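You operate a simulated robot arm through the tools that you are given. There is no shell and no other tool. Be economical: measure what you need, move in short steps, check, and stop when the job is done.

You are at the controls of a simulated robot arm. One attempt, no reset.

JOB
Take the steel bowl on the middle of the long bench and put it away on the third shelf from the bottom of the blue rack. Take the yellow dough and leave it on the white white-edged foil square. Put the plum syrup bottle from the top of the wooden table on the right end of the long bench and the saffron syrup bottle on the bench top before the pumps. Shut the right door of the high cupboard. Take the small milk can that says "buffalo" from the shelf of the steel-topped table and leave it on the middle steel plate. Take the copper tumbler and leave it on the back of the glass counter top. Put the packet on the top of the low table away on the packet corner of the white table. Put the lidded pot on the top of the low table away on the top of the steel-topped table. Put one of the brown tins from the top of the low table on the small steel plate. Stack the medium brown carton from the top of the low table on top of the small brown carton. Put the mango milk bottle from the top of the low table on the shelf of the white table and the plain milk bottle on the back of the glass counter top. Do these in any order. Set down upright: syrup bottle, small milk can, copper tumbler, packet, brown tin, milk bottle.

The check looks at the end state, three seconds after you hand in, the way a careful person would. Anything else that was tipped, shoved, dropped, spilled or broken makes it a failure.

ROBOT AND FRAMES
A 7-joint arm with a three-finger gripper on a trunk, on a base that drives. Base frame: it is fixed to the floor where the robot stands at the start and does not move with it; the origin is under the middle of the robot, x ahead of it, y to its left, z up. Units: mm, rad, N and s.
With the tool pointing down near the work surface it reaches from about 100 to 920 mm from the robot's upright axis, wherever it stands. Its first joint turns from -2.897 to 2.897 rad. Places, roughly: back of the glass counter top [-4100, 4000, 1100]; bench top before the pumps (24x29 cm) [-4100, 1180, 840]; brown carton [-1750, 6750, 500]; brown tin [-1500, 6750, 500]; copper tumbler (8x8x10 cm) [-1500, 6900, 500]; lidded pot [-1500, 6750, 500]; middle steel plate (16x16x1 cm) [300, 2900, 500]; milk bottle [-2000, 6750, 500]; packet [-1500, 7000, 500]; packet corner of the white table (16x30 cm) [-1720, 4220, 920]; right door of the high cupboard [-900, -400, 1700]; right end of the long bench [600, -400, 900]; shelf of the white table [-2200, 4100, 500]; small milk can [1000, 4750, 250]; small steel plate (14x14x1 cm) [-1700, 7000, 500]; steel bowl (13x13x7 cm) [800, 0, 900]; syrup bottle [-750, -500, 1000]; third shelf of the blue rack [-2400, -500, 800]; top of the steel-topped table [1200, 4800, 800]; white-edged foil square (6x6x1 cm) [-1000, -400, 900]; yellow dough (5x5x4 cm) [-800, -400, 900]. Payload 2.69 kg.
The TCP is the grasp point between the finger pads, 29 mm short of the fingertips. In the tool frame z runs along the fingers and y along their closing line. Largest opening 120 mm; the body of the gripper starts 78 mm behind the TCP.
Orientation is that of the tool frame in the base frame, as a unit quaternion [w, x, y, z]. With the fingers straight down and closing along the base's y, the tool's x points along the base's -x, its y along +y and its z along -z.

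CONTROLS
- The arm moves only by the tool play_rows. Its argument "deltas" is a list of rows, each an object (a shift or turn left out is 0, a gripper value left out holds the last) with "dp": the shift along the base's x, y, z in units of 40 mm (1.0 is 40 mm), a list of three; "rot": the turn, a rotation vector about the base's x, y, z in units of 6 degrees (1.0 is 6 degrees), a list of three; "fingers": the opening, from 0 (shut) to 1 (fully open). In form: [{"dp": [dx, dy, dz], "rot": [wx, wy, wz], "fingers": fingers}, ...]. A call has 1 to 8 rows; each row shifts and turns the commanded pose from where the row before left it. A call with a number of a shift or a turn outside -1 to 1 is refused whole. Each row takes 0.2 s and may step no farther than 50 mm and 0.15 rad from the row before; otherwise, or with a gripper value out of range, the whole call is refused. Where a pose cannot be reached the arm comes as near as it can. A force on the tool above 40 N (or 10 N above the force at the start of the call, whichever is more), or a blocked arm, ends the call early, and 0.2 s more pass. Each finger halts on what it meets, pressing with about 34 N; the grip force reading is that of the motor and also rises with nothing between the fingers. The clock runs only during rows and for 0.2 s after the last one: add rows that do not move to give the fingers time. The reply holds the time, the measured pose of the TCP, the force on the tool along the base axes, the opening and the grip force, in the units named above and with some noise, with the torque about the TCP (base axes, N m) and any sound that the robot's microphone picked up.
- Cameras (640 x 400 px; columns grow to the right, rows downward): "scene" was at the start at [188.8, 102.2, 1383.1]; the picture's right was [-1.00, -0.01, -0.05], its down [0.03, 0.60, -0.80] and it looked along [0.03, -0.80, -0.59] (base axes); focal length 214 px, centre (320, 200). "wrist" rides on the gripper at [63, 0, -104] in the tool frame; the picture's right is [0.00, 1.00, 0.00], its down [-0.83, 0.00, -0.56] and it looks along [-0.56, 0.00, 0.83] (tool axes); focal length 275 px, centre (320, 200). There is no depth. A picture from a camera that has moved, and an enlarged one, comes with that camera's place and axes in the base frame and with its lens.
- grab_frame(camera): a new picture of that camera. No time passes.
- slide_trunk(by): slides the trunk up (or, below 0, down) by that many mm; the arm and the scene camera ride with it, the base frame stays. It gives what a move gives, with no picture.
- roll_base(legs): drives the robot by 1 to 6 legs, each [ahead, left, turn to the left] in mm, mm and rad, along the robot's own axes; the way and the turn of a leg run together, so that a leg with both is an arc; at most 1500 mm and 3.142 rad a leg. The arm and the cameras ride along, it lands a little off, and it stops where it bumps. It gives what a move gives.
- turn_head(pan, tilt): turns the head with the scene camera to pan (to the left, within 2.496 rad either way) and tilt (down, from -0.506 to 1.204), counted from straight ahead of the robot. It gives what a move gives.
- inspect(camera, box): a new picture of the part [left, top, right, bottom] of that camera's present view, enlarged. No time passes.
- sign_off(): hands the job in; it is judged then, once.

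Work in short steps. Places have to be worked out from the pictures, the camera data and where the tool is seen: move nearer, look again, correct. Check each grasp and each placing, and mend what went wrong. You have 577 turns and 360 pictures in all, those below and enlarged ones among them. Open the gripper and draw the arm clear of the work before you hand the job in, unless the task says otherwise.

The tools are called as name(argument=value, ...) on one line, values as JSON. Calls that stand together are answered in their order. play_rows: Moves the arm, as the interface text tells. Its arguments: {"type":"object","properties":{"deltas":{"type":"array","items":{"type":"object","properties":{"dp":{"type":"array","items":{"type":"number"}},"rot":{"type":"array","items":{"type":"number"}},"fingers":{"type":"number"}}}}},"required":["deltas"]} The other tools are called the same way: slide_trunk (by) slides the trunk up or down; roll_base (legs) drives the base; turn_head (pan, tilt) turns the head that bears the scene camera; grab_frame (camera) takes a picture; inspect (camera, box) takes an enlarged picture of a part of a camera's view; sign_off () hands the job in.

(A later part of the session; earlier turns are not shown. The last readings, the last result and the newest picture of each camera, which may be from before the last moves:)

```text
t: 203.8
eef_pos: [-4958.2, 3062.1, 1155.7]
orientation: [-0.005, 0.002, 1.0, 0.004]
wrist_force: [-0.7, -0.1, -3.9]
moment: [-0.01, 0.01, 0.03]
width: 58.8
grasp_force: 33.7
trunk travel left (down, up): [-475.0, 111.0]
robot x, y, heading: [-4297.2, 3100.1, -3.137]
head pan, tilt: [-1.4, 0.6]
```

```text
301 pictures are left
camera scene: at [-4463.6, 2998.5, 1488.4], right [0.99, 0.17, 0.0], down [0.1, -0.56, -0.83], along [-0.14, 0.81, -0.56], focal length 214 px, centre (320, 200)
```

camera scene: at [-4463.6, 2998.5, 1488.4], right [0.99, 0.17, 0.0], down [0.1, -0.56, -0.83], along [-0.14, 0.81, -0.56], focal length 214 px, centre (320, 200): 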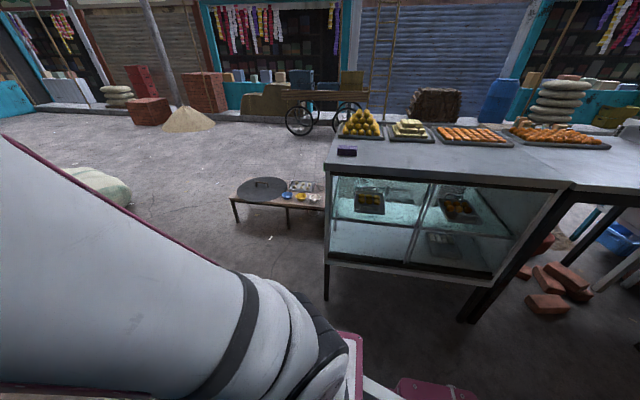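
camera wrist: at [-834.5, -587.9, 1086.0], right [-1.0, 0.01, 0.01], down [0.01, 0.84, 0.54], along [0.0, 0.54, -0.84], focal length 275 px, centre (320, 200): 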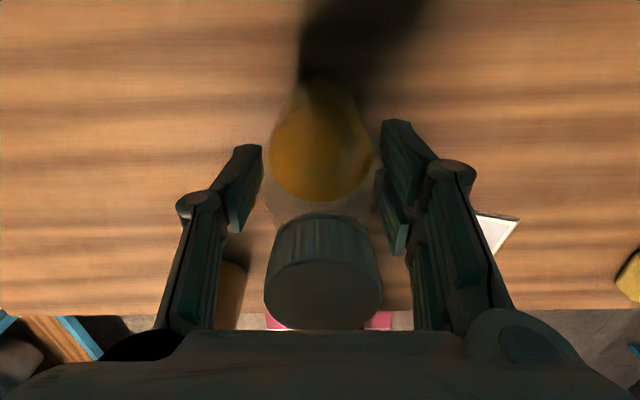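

turn_head(pan=0.4, tilt=0.4)

grab_frame(camera="scene")

```text
t: 205.6
eef_pos: [-4957.6, 3061.1, 1155.6]
orientation: [-0.007, 0.003, 1.0, 0.004]
wrist_force: [1.1, -0.1, -3.5]
moment: [0.02, -0.03, 0.02]
width: 58.6
grasp_force: 33.4
trunk travel left (down, up): [-475.0, 111.0]
robot x, y, heading: [-4297.3, 3102.3, -3.143]
head pan, tilt: [0.4, 0.4]
```

```text
300 pictures are left
camera scene: at [-4533.8, 2875.4, 1506.6], right [-0.39, 0.92, 0.0], down [0.36, 0.15, -0.92], along [-0.85, -0.36, -0.39], focal length 214 px, centre (320, 200)
```

scene: 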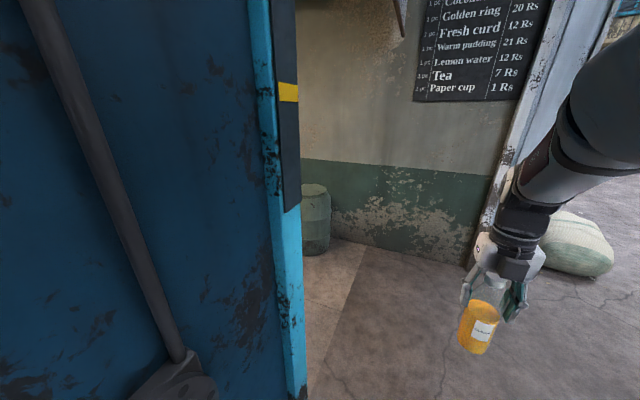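

roll_base(legs=[[1450, 0, 0], [0, 0, 1.57]])

turn_head(pan=0.3, tilt=0.3)

grab_frame(camera="scene")

```text
t: 216.8
eef_pos: [-5712.1, 2465.9, 1156.7]
orientation: [0.007, 0.71, -0.704, 0.002]
wrist_force: [-0.4, 0.3, -3.5]
moment: [0.0, 0.02, 0.01]
width: 58.9
grasp_force: 34.4
trunk travel left (down, up): [-475.0, 111.0]
robot x, y, heading: [-5760.7, 3120.6, -1.563]
head pan, tilt: [0.4, 0.4]
```

```text
t: 217.5
eef_pos: [-5714.5, 2465.6, 1156.5]
orientation: [0.007, 0.71, -0.704, 0.002]
wrist_force: [-0.3, 0.4, -3.9]
moment: [-0.02, 0.01, 0.02]
width: 58.9
grasp_force: 34.1
trunk travel left (down, up): [-475.0, 111.0]
robot x, y, heading: [-5760.7, 3122.8, -1.562]
head pan, tilt: [0.3, 0.3]
```

```text
299 pictures are left
camera scene: at [-5541.5, 2887.4, 1515.8], right [-0.95, -0.31, 0.0], down [-0.09, 0.28, -0.96], along [0.29, -0.91, -0.3], focal length 214 px, centre (320, 200)
```

scene: 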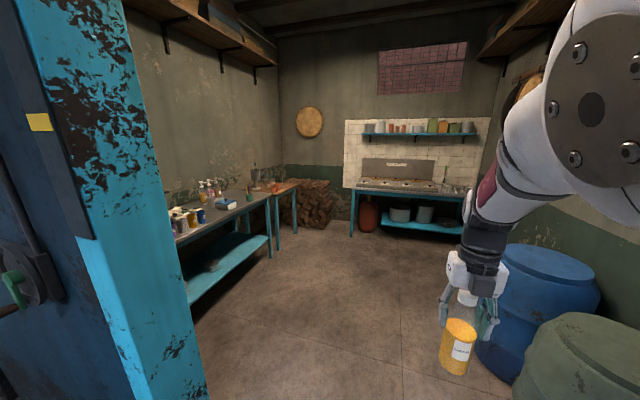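

Found the pump bench: left wall of this second kitchen, front edge x≈−4350. I drive in, turn to face it and look.

roll_base(legs=[[0, 250, 0], [1500, 0, 0], [400, 0, 0], [0, 0, 1.562], [420, 0, 0]])

turn_head(pan=-0.1, tilt=0.5)

grab_frame(camera="scene")

```text
t: 234.5
eef_pos: [-4381.6, 1360.5, 1156.4]
orientation: [0.005, 0.999, 0.037, 0.007]
wrist_force: [-0.2, 0.1, -3.6]
moment: [0.02, 0.0, 0.03]
width: 58.7
grasp_force: 33.9
trunk travel left (down, up): [-475.0, 111.0]
robot x, y, heading: [-5035.7, 1265.3, 0.083]
head pan, tilt: [0.3, 0.3]
```

```text
t: 235.3
eef_pos: [-4381.1, 1359.4, 1156.8]
orientation: [0.004, 0.999, 0.038, 0.007]
wrist_force: [-0.5, 0.0, -4.2]
moment: [-0.01, 0.01, -0.02]
width: 59.1
grasp_force: 33.8
trunk travel left (down, up): [-475.0, 111.0]
robot x, y, heading: [-5034.8, 1269.7, 0.079]
head pan, tilt: [-0.099, 0.499]
```

```text
298 pictures are left
camera scene: at [-4811.1, 1466.9, 1497.5], right [-0.02, -1.0, 0.0], down [-0.48, 0.01, -0.88], along [0.88, -0.02, -0.48], focal length 214 px, centre (320, 200)
```

scene: 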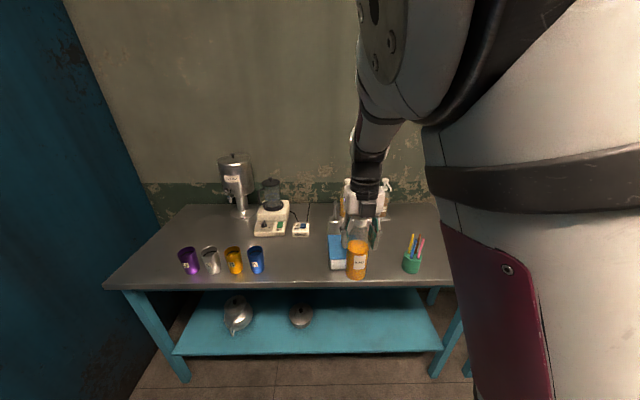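

roll_base(legs=[[150, -80, -0.08]])

grab_frame(camera="wrist")

grab_frame(camera="scene")

```text
t: 236.8
eef_pos: [-4220.5, 1231.3, 1155.8]
orientation: [0.004, 1.0, -0.003, 0.005]
wrist_force: [-0.5, 0.0, -4.5]
moment: [0.01, 0.03, 0.0]
width: 58.8
grasp_force: 33.8
trunk travel left (down, up): [-475.0, 111.0]
robot x, y, heading: [-4880.8, 1189.9, -0.0]
head pan, tilt: [-0.099, 0.499]
```

```text
297 pictures are left
camera wrist: at [-4159.4, 1232.1, 1260.6], right [0.0, -1.0, 0.01], down [-0.84, 0.01, 0.55], along [-0.55, -0.01, -0.84], focal length 275 px, centre (320, 200)
```

wrist: 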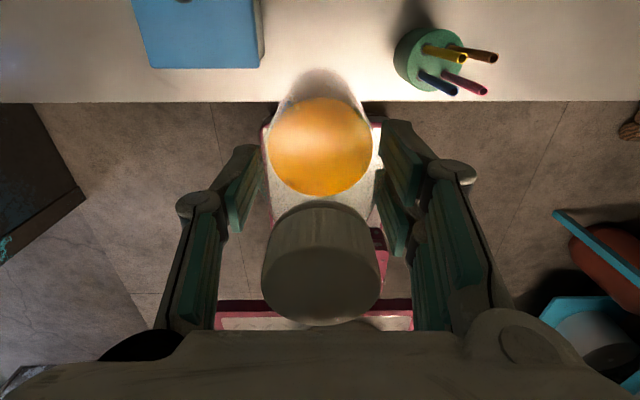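

```text
296 pictures are left
camera scene: at [-4640.6, 1372.8, 1497.5], right [-0.1, -0.99, 0.0], down [-0.48, 0.05, -0.88], along [0.87, -0.09, -0.48], focal length 214 px, centre (320, 200)
```

scene: 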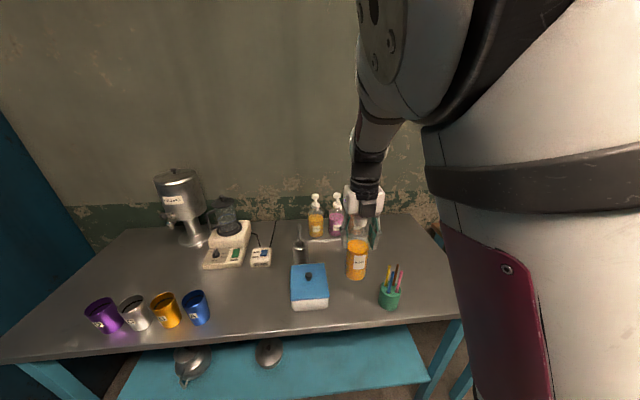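

Pumps at x≈−3820, y≈1115–1300; pen cup (−4212,1101), blue box (y>1305). I place the bottle at about (−4085,1190).

play_rows(deltas=[{"dp": [0.7, -0.2, 0]}, {"dp": [0.7, -0.2, 0]}, {"dp": [0.7, -0.2, 0]}, {"dp": [0.7, -0.2, 0]}, {"dp": [0.6, -0.2, 0]}])

grab_frame(camera="wrist")

grab_frame(camera="scene")

```text
t: 238.0
eef_pos: [-4084.7, 1191.4, 1155.9]
orientation: [0.003, 1.0, -0.004, 0.006]
wrist_force: [-0.1, -0.4, -3.2]
moment: [0.0, -0.02, -0.02]
width: 58.7
grasp_force: 33.7
trunk travel left (down, up): [-475.0, 111.0]
robot x, y, heading: [-4879.5, 1191.6, -0.003]
head pan, tilt: [-0.099, 0.499]
```

```text
295 pictures are left
camera wrist: at [-4023.3, 1191.7, 1261.1], right [0.0, -1.0, 0.01], down [-0.84, 0.01, 0.55], along [-0.55, -0.01, -0.84], focal length 275 px, centre (320, 200)
```

wrist: 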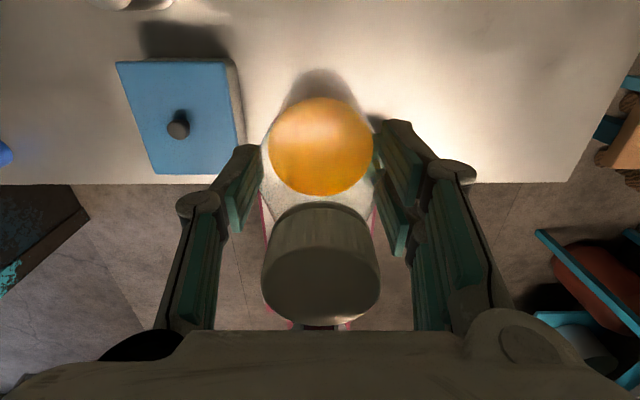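

```text
294 pictures are left
camera scene: at [-4640.9, 1373.0, 1497.5], right [-0.1, -0.99, 0.0], down [-0.48, 0.05, -0.88], along [0.87, -0.09, -0.48], focal length 214 px, centre (320, 200)
```

scene: 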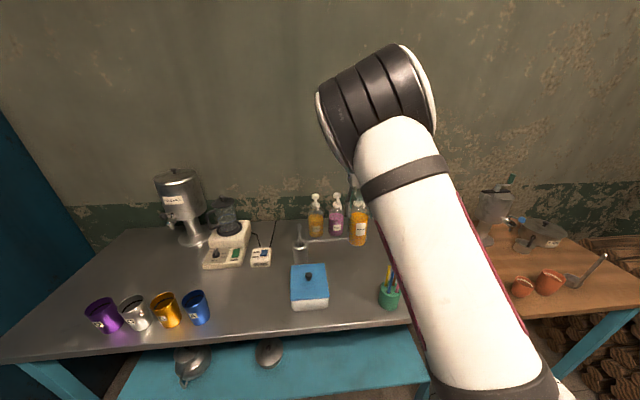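

play_rows(deltas=[{"dp": [0, 0, -0.8]}, {"dp": [0, 0, -0.8]}, {"dp": [0, 0, -0.8]}, {"dp": [0, 0, -0.8]}, {"dp": [0, 0, -0.6]}])

play_rows(deltas=[{"dp": [0, 0, -0.15]}, {"dp": [0, 0, -0.1]}, {"dp": [0, 0, -0.1]}, {"dp": [0, 0, -0.08]}])

```text
t: 239.2
eef_pos: [-4085.8, 1190.2, 1002.4]
orientation: [0.004, 1.0, -0.004, 0.006]
wrist_force: [0.6, 0.5, -3.5]
moment: [-0.01, -0.01, -0.01]
width: 58.9
grasp_force: 34.2
trunk travel left (down, up): [-475.0, 111.0]
robot x, y, heading: [-4877.3, 1192.5, 0.001]
head pan, tilt: [-0.099, 0.499]
```

```text
t: 240.2
eef_pos: [-4085.1, 1191.1, 985.6]
orientation: [0.004, 1.0, -0.004, 0.006]
wrist_force: [0.7, -0.2, -3.9]
moment: [-0.02, -0.02, -0.02]
width: 58.8
grasp_force: 33.8
trunk travel left (down, up): [-475.0, 111.0]
robot x, y, heading: [-4883.6, 1191.3, -0.003]
head pan, tilt: [-0.099, 0.499]
```

play_rows(deltas=[{"dp": [0, 0, -0.08]}, {"dp": [0, 0, -0.06]}])

play_rows(deltas=[{"dp": [0, 0, -0.06]}, {"dp": [0, 0, -0.06]}])

```text
t: 240.8
eef_pos: [-4084.8, 1190.6, 981.9]
orientation: [0.005, 1.0, -0.004, 0.007]
wrist_force: [-1.6, 1.4, 6.3]
moment: [0.46, 0.24, 0.07]
width: 58.4
grasp_force: 34.6
trunk travel left (down, up): [-475.0, 111.0]
robot x, y, heading: [-4881.4, 1191.6, -0.002]
head pan, tilt: [-0.099, 0.499]
```

```text
t: 241.4
eef_pos: [-4083.4, 1188.7, 978.4]
orientation: [0.005, 1.0, -0.004, 0.009]
wrist_force: [-1.7, -2.9, 32.6]
moment: [-0.09, -0.12, 0.08]
width: 58.8
grasp_force: 33.7
trunk travel left (down, up): [-475.0, 111.0]
robot x, y, heading: [-4878.0, 1190.9, 0.001]
head pan, tilt: [-0.099, 0.499]
```

play_rows(deltas=[{"dp": [0, 0, 0.06]}, {"fingers": 0.7}, {}, {}, {"dp": [0, 0, 0.6]}, {"dp": [0, 0, 0.9]}, {"dp": [0, 0, 0.9]}, {"dp": [0, 0, 0.9]}])

grab_frame(camera="wrist")

```text
t: 243.2
eef_pos: [-4084.9, 1189.4, 1110.4]
orientation: [0.005, 1.0, -0.004, 0.005]
wrist_force: [0.0, 0.7, -0.4]
moment: [-0.02, 0.0, 0.0]
width: 84.1
grasp_force: 0.0
trunk travel left (down, up): [-475.0, 111.0]
robot x, y, heading: [-4876.3, 1196.2, -0.005]
head pan, tilt: [-0.099, 0.499]
```

```text
293 pictures are left
camera wrist: at [-4023.3, 1191.3, 1214.8], right [0.0, -1.0, 0.01], down [-0.84, 0.01, 0.55], along [-0.55, -0.01, -0.84], focal length 275 px, centre (320, 200)
```

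wrist: 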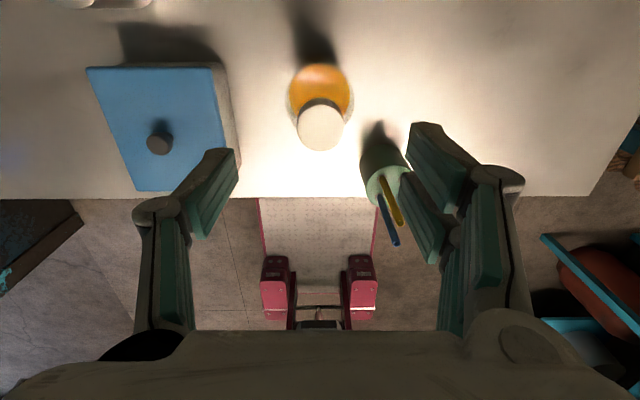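

Saffron placed. Retract, exit this kitchen and look over the yard.

play_rows(deltas=[{"dp": [-0.9, 0, 0.3]}, {"dp": [-0.9, 0, 0.3]}, {"dp": [-0.9, 0, 0.3]}, {"dp": [-0.9, 0, 0]}, {"dp": [-0.9, 0, 0]}, {"dp": [-0.9, 0, 0]}])

roll_base(legs=[[-600, 0, 0], [0, 0, 1.572], [0, 60, 0], [1500, 0, 0], [700, 0, 0]])

turn_head(pan=-0.6, tilt=0.3)

grab_frame(camera="scene")

```text
t: 244.6
eef_pos: [-4301.6, 1190.1, 1142.4]
orientation: [0.004, 1.0, -0.004, 0.006]
wrist_force: [-0.1, 0.3, -1.1]
moment: [0.04, 0.05, -0.01]
width: 84.1
grasp_force: 0.1
trunk travel left (down, up): [-475.0, 111.0]
robot x, y, heading: [-4877.0, 1192.2, -0.002]
head pan, tilt: [-0.099, 0.499]
```

```text
t: 262.7
eef_pos: [-5436.2, 3966.1, 1142.6]
orientation: [-0.002, 0.72, 0.694, 0.007]
wrist_force: [-0.8, 0.3, 1.0]
moment: [-0.01, 0.01, -0.03]
width: 84.1
grasp_force: 0.1
trunk travel left (down, up): [-475.0, 111.0]
robot x, y, heading: [-5454.0, 3385.8, 1.54]
head pan, tilt: [-0.099, 0.499]
```

```text
t: 263.6
eef_pos: [-5435.0, 3965.5, 1142.4]
orientation: [-0.001, 0.72, 0.694, 0.007]
wrist_force: [0.3, 0.1, -0.1]
moment: [0.0, 0.0, -0.02]
width: 83.8
grasp_force: 0.0
trunk travel left (down, up): [-475.0, 111.0]
robot x, y, heading: [-5453.9, 3388.5, 1.546]
head pan, tilt: [-0.6, 0.3]
```

```text
292 pictures are left
camera scene: at [-5585.5, 3618.2, 1515.9], right [0.81, -0.59, 0.0], down [-0.17, -0.24, -0.96], along [0.56, 0.77, -0.3], focal length 214 px, centre (320, 200)
```

scene: 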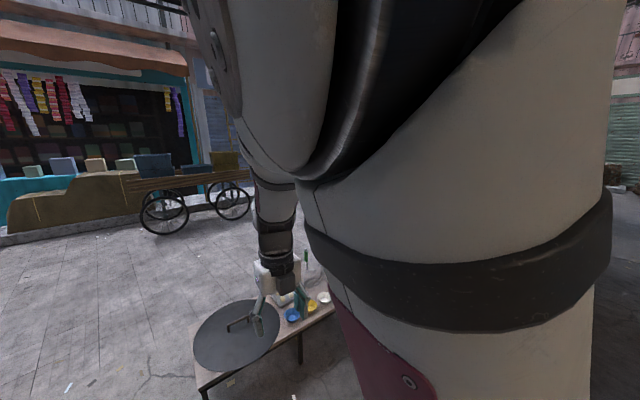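

roll_base(legs=[[0, 0, -0.75]])

turn_head(pan=0.1, tilt=0.2)

grab_frame(camera="scene")

```text
t: 266.0
eef_pos: [-5047.5, 3798.0, 1143.6]
orientation: [0.002, 0.924, 0.383, 0.007]
wrist_force: [0.9, 0.8, -0.1]
moment: [-0.03, -0.01, 0.04]
width: 84.0
grasp_force: 0.0
trunk travel left (down, up): [-475.0, 111.0]
robot x, y, heading: [-5453.3, 3389.5, 0.79]
head pan, tilt: [-0.6, 0.3]
```

```text
t: 267.1
eef_pos: [-5047.6, 3799.5, 1142.1]
orientation: [0.0, 0.923, 0.384, 0.008]
wrist_force: [0.4, 0.3, 0.2]
moment: [-0.06, 0.0, -0.02]
width: 84.2
grasp_force: 0.1
trunk travel left (down, up): [-475.0, 111.0]
robot x, y, heading: [-5455.0, 3384.4, 0.792]
head pan, tilt: [0.099, 0.201]
```

```text
291 pictures are left
camera scene: at [-5424.0, 3697.4, 1526.5], right [0.75, -0.66, 0.0], down [-0.12, -0.14, -0.98], along [0.65, 0.74, -0.19], focal length 214 px, centre (320, 200)
```

scene: 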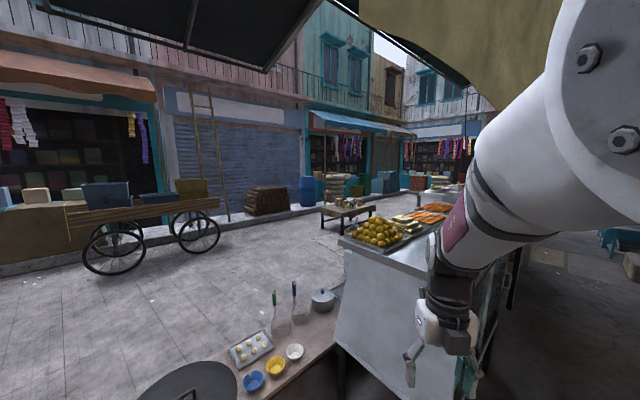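

roll_base(legs=[[0, 0, 0.779], [0, 750, 0], [1500, 0, 0], [650, 0, 0], [0, 0, -1.571], [1500, 0, 0]])

turn_head(pan=0.1, tilt=0.3)

grab_frame(camera="scene")

```text
t: 294.2
eef_pos: [-4126.5, 5623.1, 1143.5]
orientation: [0.005, 1.0, 0.011, 0.007]
wrist_force: [-0.5, 0.2, -0.8]
moment: [0.03, -0.02, 0.02]
width: 83.7
grasp_force: 0.0
trunk travel left (down, up): [-475.0, 111.0]
robot x, y, heading: [-4703.2, 5606.6, 0.029]
head pan, tilt: [0.099, 0.201]
```

```text
t: 294.9
eef_pos: [-4125.5, 5623.2, 1143.2]
orientation: [0.005, 1.0, 0.011, 0.006]
wrist_force: [1.0, 0.8, -0.2]
moment: [0.02, 0.0, 0.0]
width: 84.3
grasp_force: 0.0
trunk travel left (down, up): [-475.0, 111.0]
robot x, y, heading: [-4703.3, 5607.2, 0.03]
head pan, tilt: [0.099, 0.3]
```

```text
290 pictures are left
camera scene: at [-4467.7, 5813.3, 1515.9], right [0.13, -0.99, 0.0], down [-0.29, -0.04, -0.96], along [0.95, 0.12, -0.3], focal length 214 px, centre (320, 200)
```

scene: 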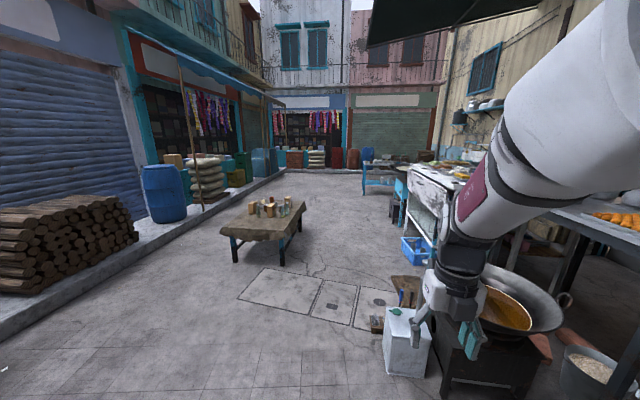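

roll_base(legs=[[0, 330, -0.03], [1400, 0, 0], [1400, 0, 0], [0, 0, 1.57]])

turn_head(pan=0.0, tilt=0.75)

grab_frame(camera="scene")

```text
t: 313.9
eef_pos: [-1918.4, 6515.5, 1142.2]
orientation: [-0.002, 0.707, 0.707, 0.008]
wrist_force: [0.0, 0.0, 0.7]
moment: [0.0, -0.03, -0.02]
width: 84.2
grasp_force: 0.2
trunk travel left (down, up): [-475.0, 111.0]
robot x, y, heading: [-1919.1, 5937.1, 1.578]
head pan, tilt: [0.099, 0.3]
```

```text
t: 314.8
eef_pos: [-1919.8, 6515.8, 1143.3]
orientation: [-0.002, 0.707, 0.707, 0.007]
wrist_force: [-0.8, 0.6, 0.0]
moment: [-0.01, 0.01, 0.01]
width: 83.9
grasp_force: 0.1
trunk travel left (down, up): [-475.0, 111.0]
robot x, y, heading: [-1917.1, 5935.3, 1.579]
head pan, tilt: [0.0, 0.75]
```

```text
289 pictures are left
camera scene: at [-2109.8, 6169.1, 1475.6], right [1.0, 0.01, 0.0], down [0.0, -0.68, -0.73], along [0.0, 0.73, -0.68], focal length 214 px, centre (320, 200)
```

scene: 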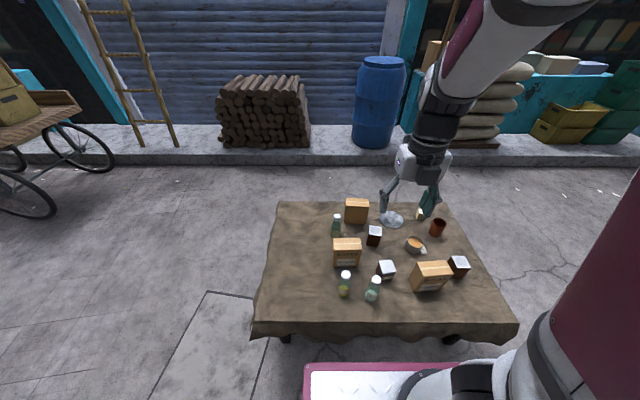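

inspect(camera="scene", box=[320, 195, 400, 245])

inspect(camera="scene", box=[320, 245, 400, 305])

inspect(camera="scene", box=[390, 200, 480, 300])

```text
8.00 times, centred on (360, 220) of scene
camera zoom: at [-2109.8, 6169.1, 1475.6], right [1.0, 0.01, 0.0], down [0.0, -0.68, -0.73], along [0.0, 0.73, -0.68], focal length 1716 px, centre (0, 40)
```

zoom: 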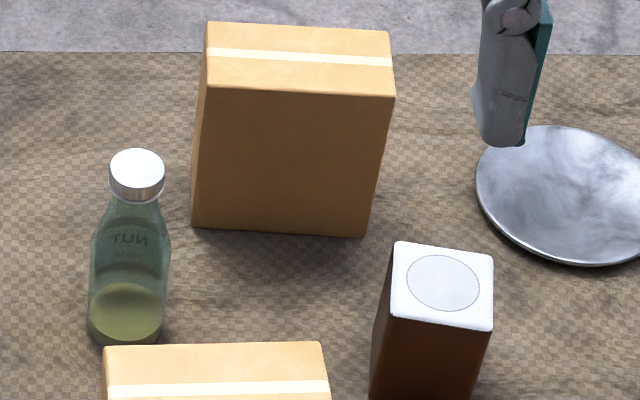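

```text
6.67 times, centred on (360, 275) of scene
camera zoom: at [-2109.8, 6169.1, 1475.6], right [1.0, 0.01, 0.0], down [0.0, -0.68, -0.73], along [0.0, 0.73, -0.68], focal length 1430 px, centre (53, -300)
```

zoom: 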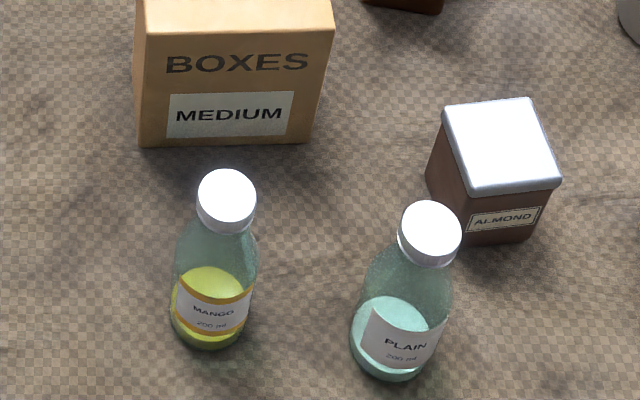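

```text
4.00 times, centred on (435, 250) of scene
camera zoom: at [-2109.8, 6169.1, 1475.6], right [1.0, 0.01, 0.0], down [0.0, -0.68, -0.73], along [0.0, 0.73, -0.68], focal length 858 px, centre (-140, 0)
```

zoom: 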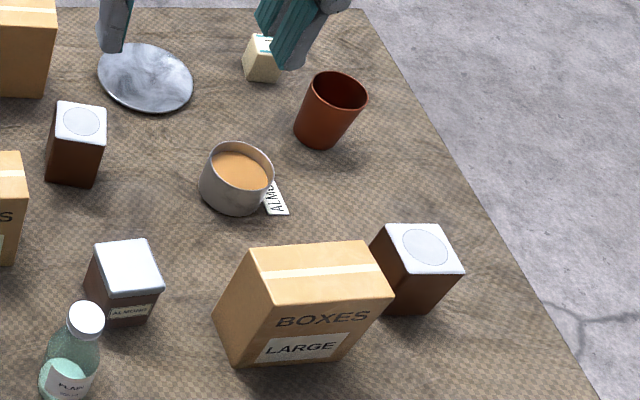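

grab_frame(camera="wrist")

```text
285 pictures are left
camera wrist: at [-1921.2, 6577.8, 1247.3], right [1.0, 0.01, 0.01], down [0.0, -0.84, 0.55], along [0.01, -0.55, -0.84], focal length 275 px, centre (320, 200)
```

wrist: 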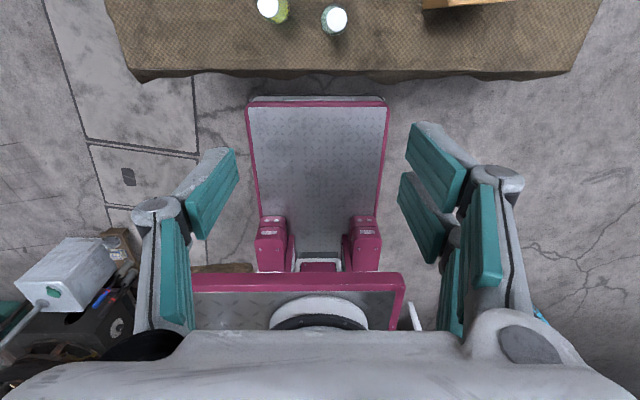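

play_rows(deltas=[{"dp": [0, 1, 0]}, {"dp": [0, 1, 0]}, {"dp": [0, 1, 0]}, {"dp": [0, 1, 0]}, {"dp": [0, 1, 0]}, {"dp": [0, 1, 0]}])

grab_frame(camera="wrist")

```text
t: 316.2
eef_pos: [-1918.9, 6758.2, 1141.5]
orientation: [-0.001, 0.706, 0.708, 0.008]
wrist_force: [-0.3, -0.2, 1.1]
moment: [0.02, -0.02, -0.02]
width: 84.2
grasp_force: 0.0
trunk travel left (down, up): [-475.0, 111.0]
robot x, y, heading: [-1921.6, 5935.0, 1.574]
head pan, tilt: [0.0, 0.75]
```

```text
284 pictures are left
camera wrist: at [-1920.3, 6819.6, 1246.1], right [1.0, 0.01, 0.01], down [0.0, -0.84, 0.55], along [0.01, -0.55, -0.84], focal length 275 px, centre (320, 200)
```

wrist: 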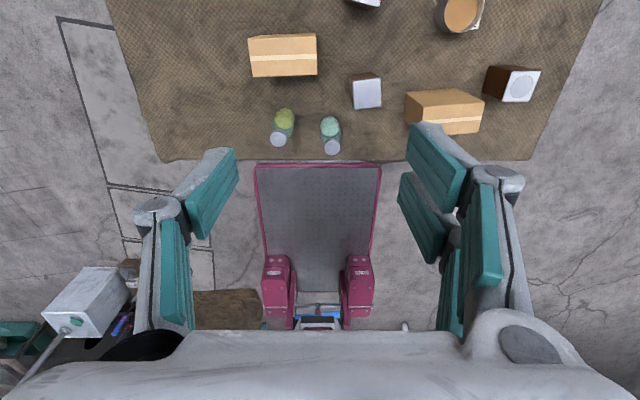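

inspect(camera="wrist", box=[420, 0, 500, 50])

inspect(camera="scene", box=[400, 225, 440, 255])

```text
8.00 times, centred on (460, 25) of wrist
camera zoom: at [-1920.3, 6819.6, 1246.1], right [1.0, 0.01, 0.01], down [0.0, -0.84, 0.55], along [0.01, -0.55, -0.84], focal length 2202 px, centre (-800, 1600)
```

zoom: 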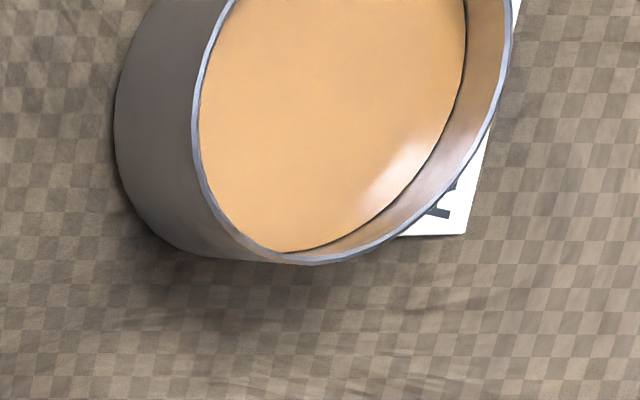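

```text
13.33 times, centred on (420, 240) of scene
camera zoom: at [-2109.9, 6168.7, 1475.6], right [1.0, 0.01, 0.0], down [0.0, -0.68, -0.73], along [0.0, 0.73, -0.68], focal length 2860 px, centre (-1013, -333)
```

zoom: 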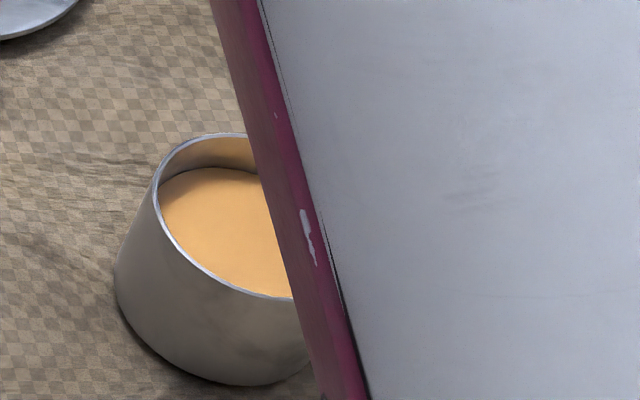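

play_rows(deltas=[{"dp": [-0.8, -0.8, 0]}, {"dp": [-0.8, -0.8, 0]}, {"dp": [-0.8, -0.8, 0]}, {"dp": [-0.8, -0.8, 0]}, {"dp": [-0.8, -0.8, 0]}, {"dp": [-0.8, -0.8, 0]}, {"dp": [-0.8, -0.8, 0]}, {"dp": [-0.8, -0.8, 0]}])

turn_head(pan=-0.6, tilt=0.75)

grab_frame(camera="scene")

```text
t: 318.1
eef_pos: [-2114.8, 6542.3, 1142.6]
orientation: [-0.003, 0.765, 0.644, 0.011]
wrist_force: [-0.9, 0.0, 0.6]
moment: [-0.02, -0.03, -0.01]
width: 84.0
grasp_force: 0.0
trunk travel left (down, up): [-475.0, 111.0]
robot x, y, heading: [-1915.8, 5939.3, 1.581]
head pan, tilt: [0.0, 0.75]
stopped in row 8: the arm was blocked; the commanded pose is now the measured one
```

```text
t: 319.1
eef_pos: [-2118.4, 6538.5, 1143.4]
orientation: [-0.004, 0.761, 0.649, 0.008]
wrist_force: [1.2, 0.8, 1.3]
moment: [-0.03, 0.03, 0.02]
width: 84.1
grasp_force: 0.1
trunk travel left (down, up): [-475.0, 111.0]
robot x, y, heading: [-1916.6, 5938.1, 1.571]
head pan, tilt: [-0.6, 0.75]
```

```text
281 pictures are left
camera scene: at [-2065.9, 6155.3, 1472.9], right [0.85, -0.53, 0.0], down [-0.37, -0.6, -0.71], along [0.38, 0.6, -0.7], focal length 214 px, centre (320, 200)
```

scene: 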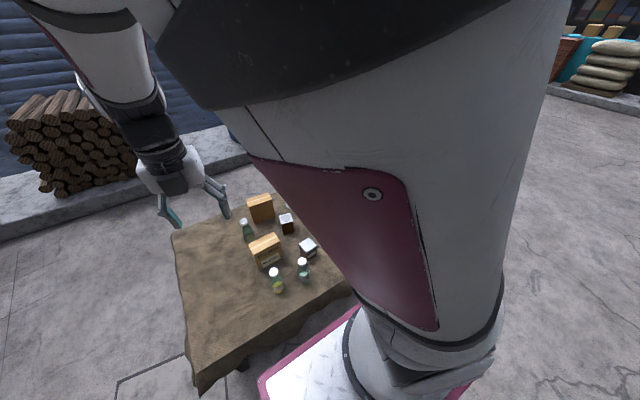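

play_rows(deltas=[{"dp": [0.9, -0.2, 0], "rot": [0, 0, -0.3]}, {"dp": [0.9, -0.2, 0], "rot": [0, 0, -0.3]}, {"dp": [0.9, -0.2, 0], "rot": [0, 0, -0.3]}, {"dp": [0.9, -0.2, 0], "rot": [0, 0, -0.3]}, {"dp": [0.9, 0, 0], "rot": [0, 0, -0.25]}, {"dp": [0.9, 0, 0]}, {"dp": [0.9, 0, 0]}, {"dp": [0.9, 0, 0]}])

play_rows(deltas=[{"dp": [0.9, -0.2, 0]}, {"dp": [0.9, -0.2, 0]}, {"dp": [0.9, -0.2, 0]}, {"dp": [0.9, -0.2, 0]}, {"dp": [0.9, -0.2, 0]}, {"dp": [0.9, -0.2, 0]}, {"dp": [0.9, -0.2, 0]}])

turn_head(pan=-0.2, tilt=0.8)

grab_frame(camera="scene")

```text
t: 320.9
eef_pos: [-1829.4, 6506.2, 1142.6]
orientation: [-0.003, 0.808, 0.59, 0.009]
wrist_force: [-0.9, 0.4, -1.2]
moment: [0.01, 0.0, 0.03]
width: 83.8
grasp_force: 0.1
trunk travel left (down, up): [-475.0, 111.0]
robot x, y, heading: [-1918.3, 5936.5, 1.577]
head pan, tilt: [-0.6, 0.75]
```

```text
t: 322.5
eef_pos: [-1576.4, 6451.7, 1142.2]
orientation: [-0.003, 0.808, 0.589, 0.008]
wrist_force: [-0.3, -0.3, -0.1]
moment: [0.0, -0.07, -0.01]
width: 84.4
grasp_force: 0.0
trunk travel left (down, up): [-475.0, 111.0]
robot x, y, heading: [-1917.7, 5934.6, 1.573]
head pan, tilt: [-0.6, 0.75]
```

```text
t: 323.4
eef_pos: [-1576.5, 6451.2, 1142.9]
orientation: [-0.003, 0.809, 0.588, 0.008]
wrist_force: [-0.4, 0.2, -0.3]
moment: [0.0, 0.03, 0.0]
width: 83.8
grasp_force: 0.0
trunk travel left (down, up): [-475.0, 111.0]
robot x, y, heading: [-1920.3, 5938.1, 1.583]
head pan, tilt: [-0.201, 0.799]
```

```text
280 pictures are left
camera scene: at [-2093.4, 6165.5, 1471.6], right [0.98, -0.19, 0.0], down [-0.14, -0.7, -0.7], along [0.14, 0.68, -0.72], focal length 214 px, centre (320, 200)
```

scene: 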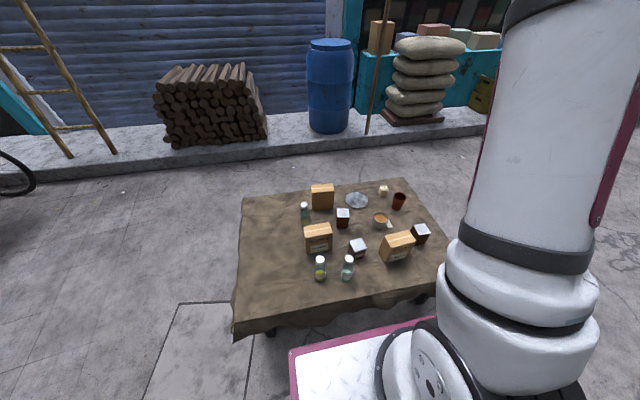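

inspect(camera="scene", box=[364, 206, 400, 232])

inspect(camera="scene", box=[296, 180, 416, 255])

```text
15.38 times, centred on (382, 219) of scene
camera zoom: at [-2093.4, 6165.5, 1471.6], right [0.98, -0.19, 0.0], down [-0.14, -0.7, -0.7], along [0.14, 0.68, -0.72], focal length 3300 px, centre (-634, -92)
```

zoom: 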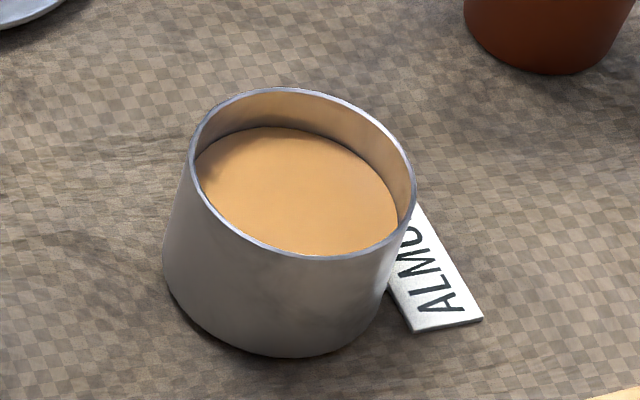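

```text
5.33 times, centred on (356, 218) of scene
camera zoom: at [-2093.4, 6165.5, 1471.6], right [0.98, -0.19, 0.0], down [-0.14, -0.7, -0.7], along [0.14, 0.68, -0.72], focal length 1144 px, centre (128, 107)
```

zoom: 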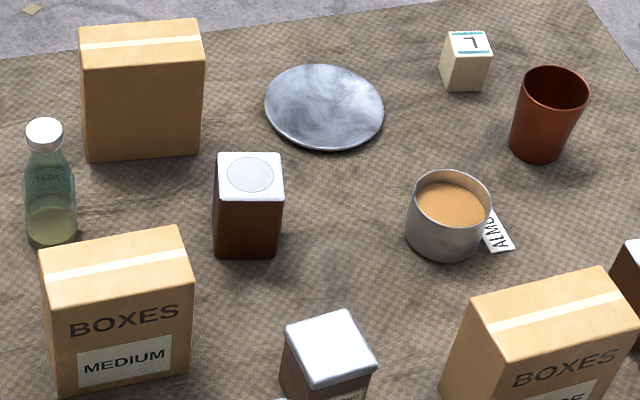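

The table is fully visible: mango/plain/nut bottles, three brown tins, tumbler, packet, steel plate, medium/large/unlabelled cartons, and one pot. I lower the trunk for work at z≈500 and first do the tin → plate.

slide_trunk(by=-300)

roll_base(legs=[[150, 150, 0]])

grab_frame(camera="scene")

```text
t: 326.4
eef_pos: [-1577.4, 6450.6, 843.3]
orientation: [-0.003, 0.809, 0.588, 0.009]
wrist_force: [0.1, 0.0, 0.5]
moment: [-0.05, 0.02, -0.02]
width: 83.9
grasp_force: 0.0
trunk travel left (down, up): [-175.0, 411.0]
robot x, y, heading: [-1916.9, 5934.7, 1.578]
head pan, tilt: [-0.201, 0.799]
```

```text
t: 328.0
eef_pos: [-1722.9, 6599.5, 843.4]
orientation: [-0.003, 0.809, 0.588, 0.009]
wrist_force: [0.0, -0.3, -0.5]
moment: [0.02, 0.02, 0.0]
width: 84.1
grasp_force: 0.0
trunk travel left (down, up): [-175.0, 411.0]
robot x, y, heading: [-2062.3, 6087.5, 1.572]
head pan, tilt: [-0.201, 0.799]
```

```text
277 pictures are left
camera scene: at [-2240.1, 6456.9, 1171.8], right [0.98, -0.2, 0.0], down [-0.14, -0.7, -0.7], along [0.14, 0.68, -0.72], focal length 214 px, centre (320, 200)
```

scene: 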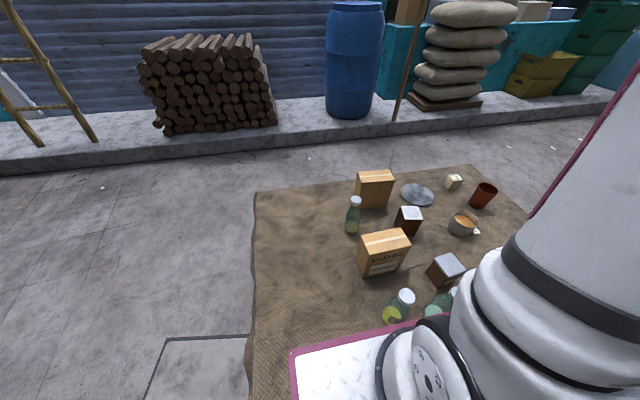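

The trunk leans forward when low; the shoulder is near the bottles. Back off 180 mm for safety and check.

roll_base(legs=[[-180, 0, 0]])

grab_frame(camera="wrist")

grab_frame(camera="scene")

```text
t: 329.5
eef_pos: [-1720.5, 6420.0, 842.5]
orientation: [-0.004, 0.81, 0.587, 0.009]
wrist_force: [0.6, -0.1, -0.2]
moment: [-0.03, 0.01, -0.01]
width: 84.0
grasp_force: 0.0
trunk travel left (down, up): [-175.0, 411.0]
robot x, y, heading: [-2063.1, 5912.9, 1.572]
head pan, tilt: [-0.201, 0.799]
```

```text
276 pictures are left
camera wrist: at [-1703.6, 6478.6, 948.1], right [0.95, -0.31, 0.01], down [-0.26, -0.8, 0.54], along [-0.16, -0.52, -0.84], focal length 275 px, centre (320, 200)
```

wrist: 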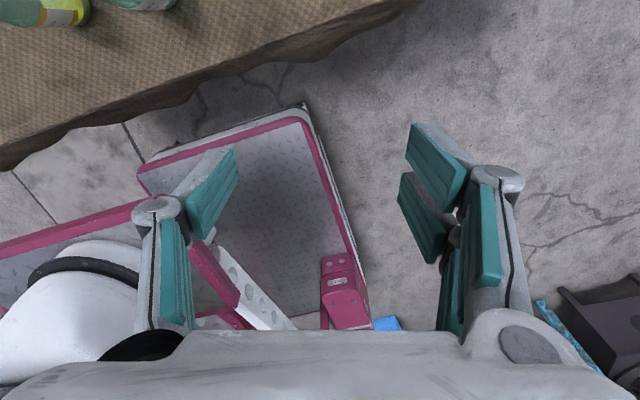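

```text
275 pictures are left
camera scene: at [-2238.9, 6278.8, 1171.8], right [0.98, -0.2, 0.0], down [-0.14, -0.7, -0.7], along [0.14, 0.68, -0.72], focal length 214 px, centre (320, 200)
```

scene: 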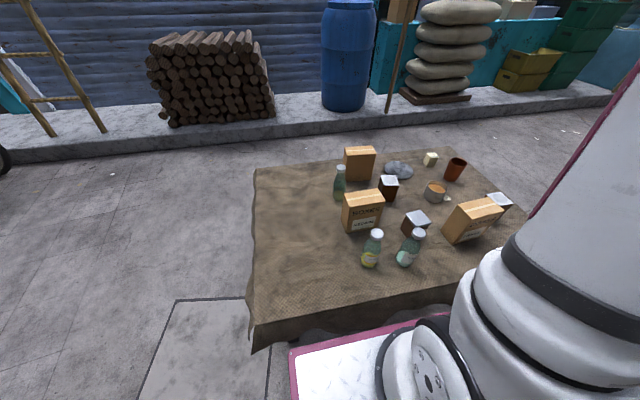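

play_rows(deltas=[{"dp": [-0.25, 0.9, 0], "rot": [0, 0, 0.4]}, {"dp": [-0.25, 0.9, 0], "rot": [0, 0, 0.4]}, {"dp": [-0.25, 0.9, 0], "rot": [0, 0, 0.4]}, {"dp": [-0.25, 0.9, 0], "rot": [0, 0, 0.4]}, {"dp": [-0.25, 0.9, 0], "rot": [0, 0, 0.4]}, {"dp": [-0.25, 0.9, 0], "rot": [0, 0, 0.4]}, {"dp": [-0.25, 0.9, 0], "rot": [0, 0, 0.4]}, {"dp": [-0.25, 0.9, 0], "rot": [0, 0, 0.2]}])

play_rows(deltas=[{"dp": [-0.25, 0.9, 0], "fingers": 0.85}, {"dp": [-0.25, 0.9, 0]}, {"dp": [-0.2, 0.9, 0]}])

grab_frame(camera="wrist")

```text
t: 331.3
eef_pos: [-1801.7, 6706.6, 843.2]
orientation: [-0.004, 0.708, 0.706, 0.008]
wrist_force: [-0.7, -0.2, 0.6]
moment: [0.04, -0.02, 0.01]
width: 84.0
grasp_force: 0.0
trunk travel left (down, up): [-175.0, 411.0]
robot x, y, heading: [-2063.8, 5910.0, 1.57]
head pan, tilt: [-0.201, 0.799]
```

```text
t: 332.1
eef_pos: [-1828.2, 6816.0, 843.7]
orientation: [-0.004, 0.708, 0.707, 0.008]
wrist_force: [0.5, -0.8, 0.7]
moment: [0.02, -0.02, 0.02]
width: 101.9
grasp_force: 0.1
trunk travel left (down, up): [-175.0, 411.0]
robot x, y, heading: [-2063.9, 5908.8, 1.576]
head pan, tilt: [-0.201, 0.799]
```

```text
274 pictures are left
camera wrist: at [-1830.5, 6876.9, 947.9], right [1.0, 0.0, 0.01], down [0.0, -0.84, 0.54], along [0.01, -0.54, -0.84], focal length 275 px, centre (320, 200)
```

wrist: 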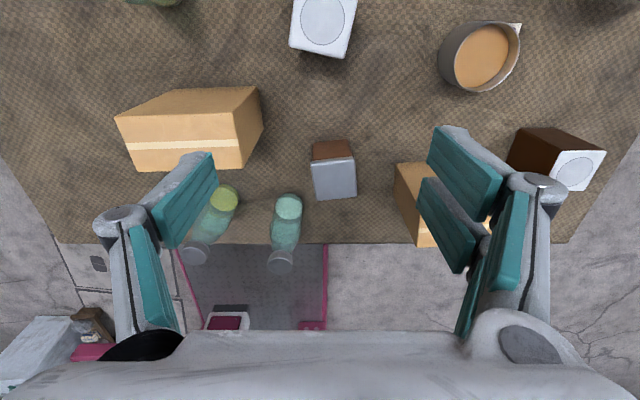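

Tin1 (tall, white lid) at ≈(−1827,6875), rotated about −10°. Align and descend partway.

play_rows(deltas=[{"dp": [0, 0.5, -0.5], "rot": [0, 0, -0.6]}, {"dp": [0, 0.5, -0.5], "rot": [0, 0, -0.6]}, {"dp": [0, 0.5, -0.8], "rot": [0, 0, -0.4]}, {"dp": [0, 0, -0.8]}, {"dp": [0, 0, -0.8]}])

grab_frame(camera="wrist")

```text
t: 333.3
eef_pos: [-1829.7, 6873.8, 704.3]
orientation: [-0.004, 0.764, 0.645, 0.008]
wrist_force: [0.3, 0.0, 0.1]
moment: [0.02, 0.03, 0.0]
width: 101.8
grasp_force: 0.2
trunk travel left (down, up): [-175.0, 411.0]
robot x, y, heading: [-2062.9, 5909.4, 1.567]
head pan, tilt: [-0.201, 0.799]
```

```text
273 pictures are left
camera wrist: at [-1821.0, 6935.7, 809.4], right [0.99, -0.16, 0.01], down [-0.14, -0.83, 0.54], along [-0.08, -0.53, -0.84], focal length 275 px, centre (320, 200)
```

wrist: 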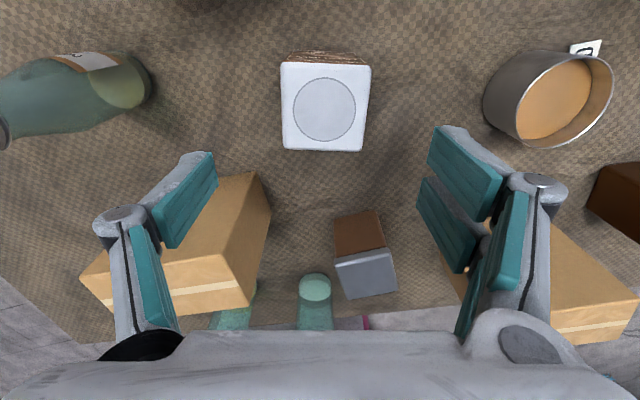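

play_rows(deltas=[{"dp": [0.12, 0.15, -0.6]}, {"dp": [0, 0, -0.9]}, {"dp": [0, 0, -0.9]}, {"dp": [0, 0, -0.9]}, {"dp": [0, 0, -0.25]}, {"fingers": 0.4}, {"fingers": 0}, {}])

grab_frame(camera="wrist")

```text
t: 335.1
eef_pos: [-1825.4, 6879.8, 564.4]
orientation: [-0.004, 0.765, 0.644, 0.009]
wrist_force: [0.6, 1.8, 3.8]
moment: [0.16, 0.07, -0.12]
width: 66.0
grasp_force: 34.3
trunk travel left (down, up): [-175.0, 411.0]
robot x, y, heading: [-2065.4, 5910.7, 1.572]
head pan, tilt: [-0.201, 0.799]
```

```text
272 pictures are left
camera wrist: at [-1815.8, 6940.5, 669.7], right [0.99, -0.16, 0.01], down [-0.14, -0.83, 0.54], along [-0.08, -0.53, -0.84], focal length 275 px, centre (320, 200)
```

wrist: 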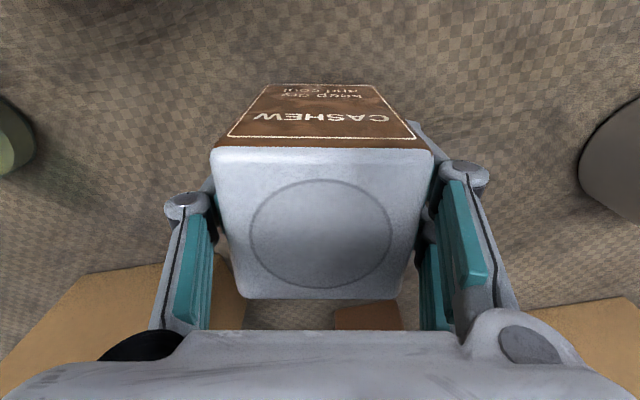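

Cashew tin gripped. Lift and move over the plate at ≈(−1685,7035).

play_rows(deltas=[{"dp": [0, 0, 0.5]}, {"dp": [0, 0, 0.9]}, {"dp": [0, 0, 0.9]}, {"dp": [0.5, 0.6, 0]}, {"dp": [0.6, 0.65, 0]}, {"dp": [0.6, 0.65, 0]}, {"dp": [0.6, 0.65, 0]}, {"dp": [0.6, 0.65, 0]}])

grab_frame(camera="wrist")

inspect(camera="scene", box=[340, 120, 500, 220])

```text
t: 336.9
eef_pos: [-1755.2, 6951.1, 653.9]
orientation: [-0.004, 0.765, 0.644, 0.008]
wrist_force: [0.9, 0.3, -3.3]
moment: [0.0, 0.01, -0.04]
width: 65.5
grasp_force: 34.4
out of reach, approached as far as the arm can: row 6, 7, 8
trunk travel left (down, up): [-175.0, 411.0]
robot x, y, heading: [-2062.4, 5912.1, 1.573]
head pan, tilt: [-0.201, 0.799]
```

```text
271 pictures are left
camera wrist: at [-1747.0, 7011.6, 759.3], right [0.99, -0.16, 0.01], down [-0.14, -0.83, 0.54], along [-0.08, -0.54, -0.84], focal length 275 px, centre (320, 200)
```

wrist: 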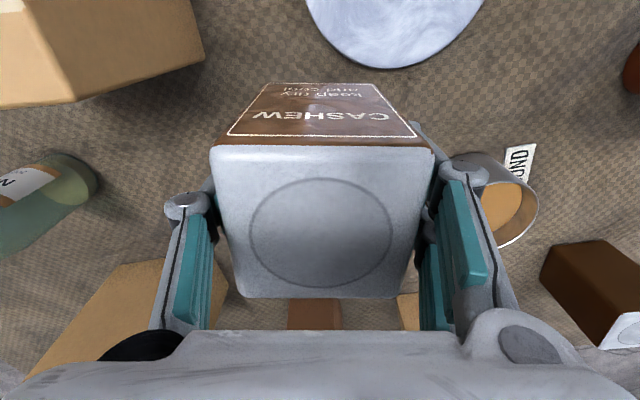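

```text
4.00 times, centred on (420, 170) of scene
camera zoom: at [-2238.8, 6278.9, 1171.7], right [0.98, -0.2, 0.0], down [-0.14, -0.7, -0.7], along [0.14, 0.68, -0.72], focal length 858 px, centre (-80, 320)
```

zoom: 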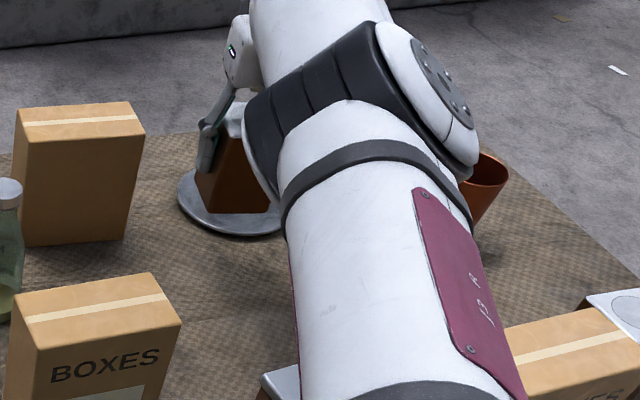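

Reach limit hit. Drive forward 100 mm (earlier position was clear), with the tin held high.

roll_base(legs=[[100, 0, 0]])

play_rows(deltas=[{"dp": [0.5, -0.05, 0]}, {"dp": [0.5, -0.05, 0]}, {"dp": [0.4, 0, 0]}])

grab_frame(camera="wrist")

```text
t: 338.1
eef_pos: [-1753.4, 7053.5, 653.7]
orientation: [-0.003, 0.765, 0.644, 0.008]
wrist_force: [0.0, -0.4, -3.0]
moment: [0.01, 0.01, 0.03]
width: 65.8
grasp_force: 33.6
trunk travel left (down, up): [-175.0, 411.0]
robot x, y, heading: [-2063.4, 6012.9, 1.569]
head pan, tilt: [-0.201, 0.799]
```

```text
t: 338.9
eef_pos: [-1711.1, 7029.5, 652.6]
orientation: [-0.003, 0.765, 0.644, 0.009]
wrist_force: [-0.1, -0.1, -4.2]
moment: [-0.02, -0.01, -0.04]
width: 65.7
grasp_force: 34.3
out of reach, approached as far as the arm can: row 1, 2, 3
trunk travel left (down, up): [-175.0, 411.0]
robot x, y, heading: [-2063.7, 6013.3, 1.568]
head pan, tilt: [-0.201, 0.799]
```

```text
269 pictures are left
camera wrist: at [-1700.8, 7090.3, 758.1], right [0.99, -0.17, 0.01], down [-0.14, -0.83, 0.54], along [-0.09, -0.53, -0.84], focal length 275 px, centre (320, 200)
```

wrist: 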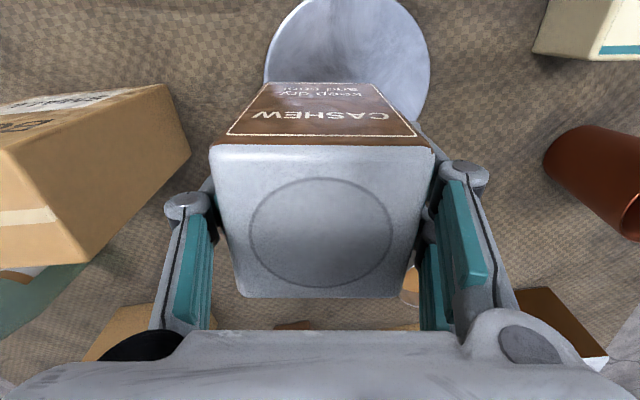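

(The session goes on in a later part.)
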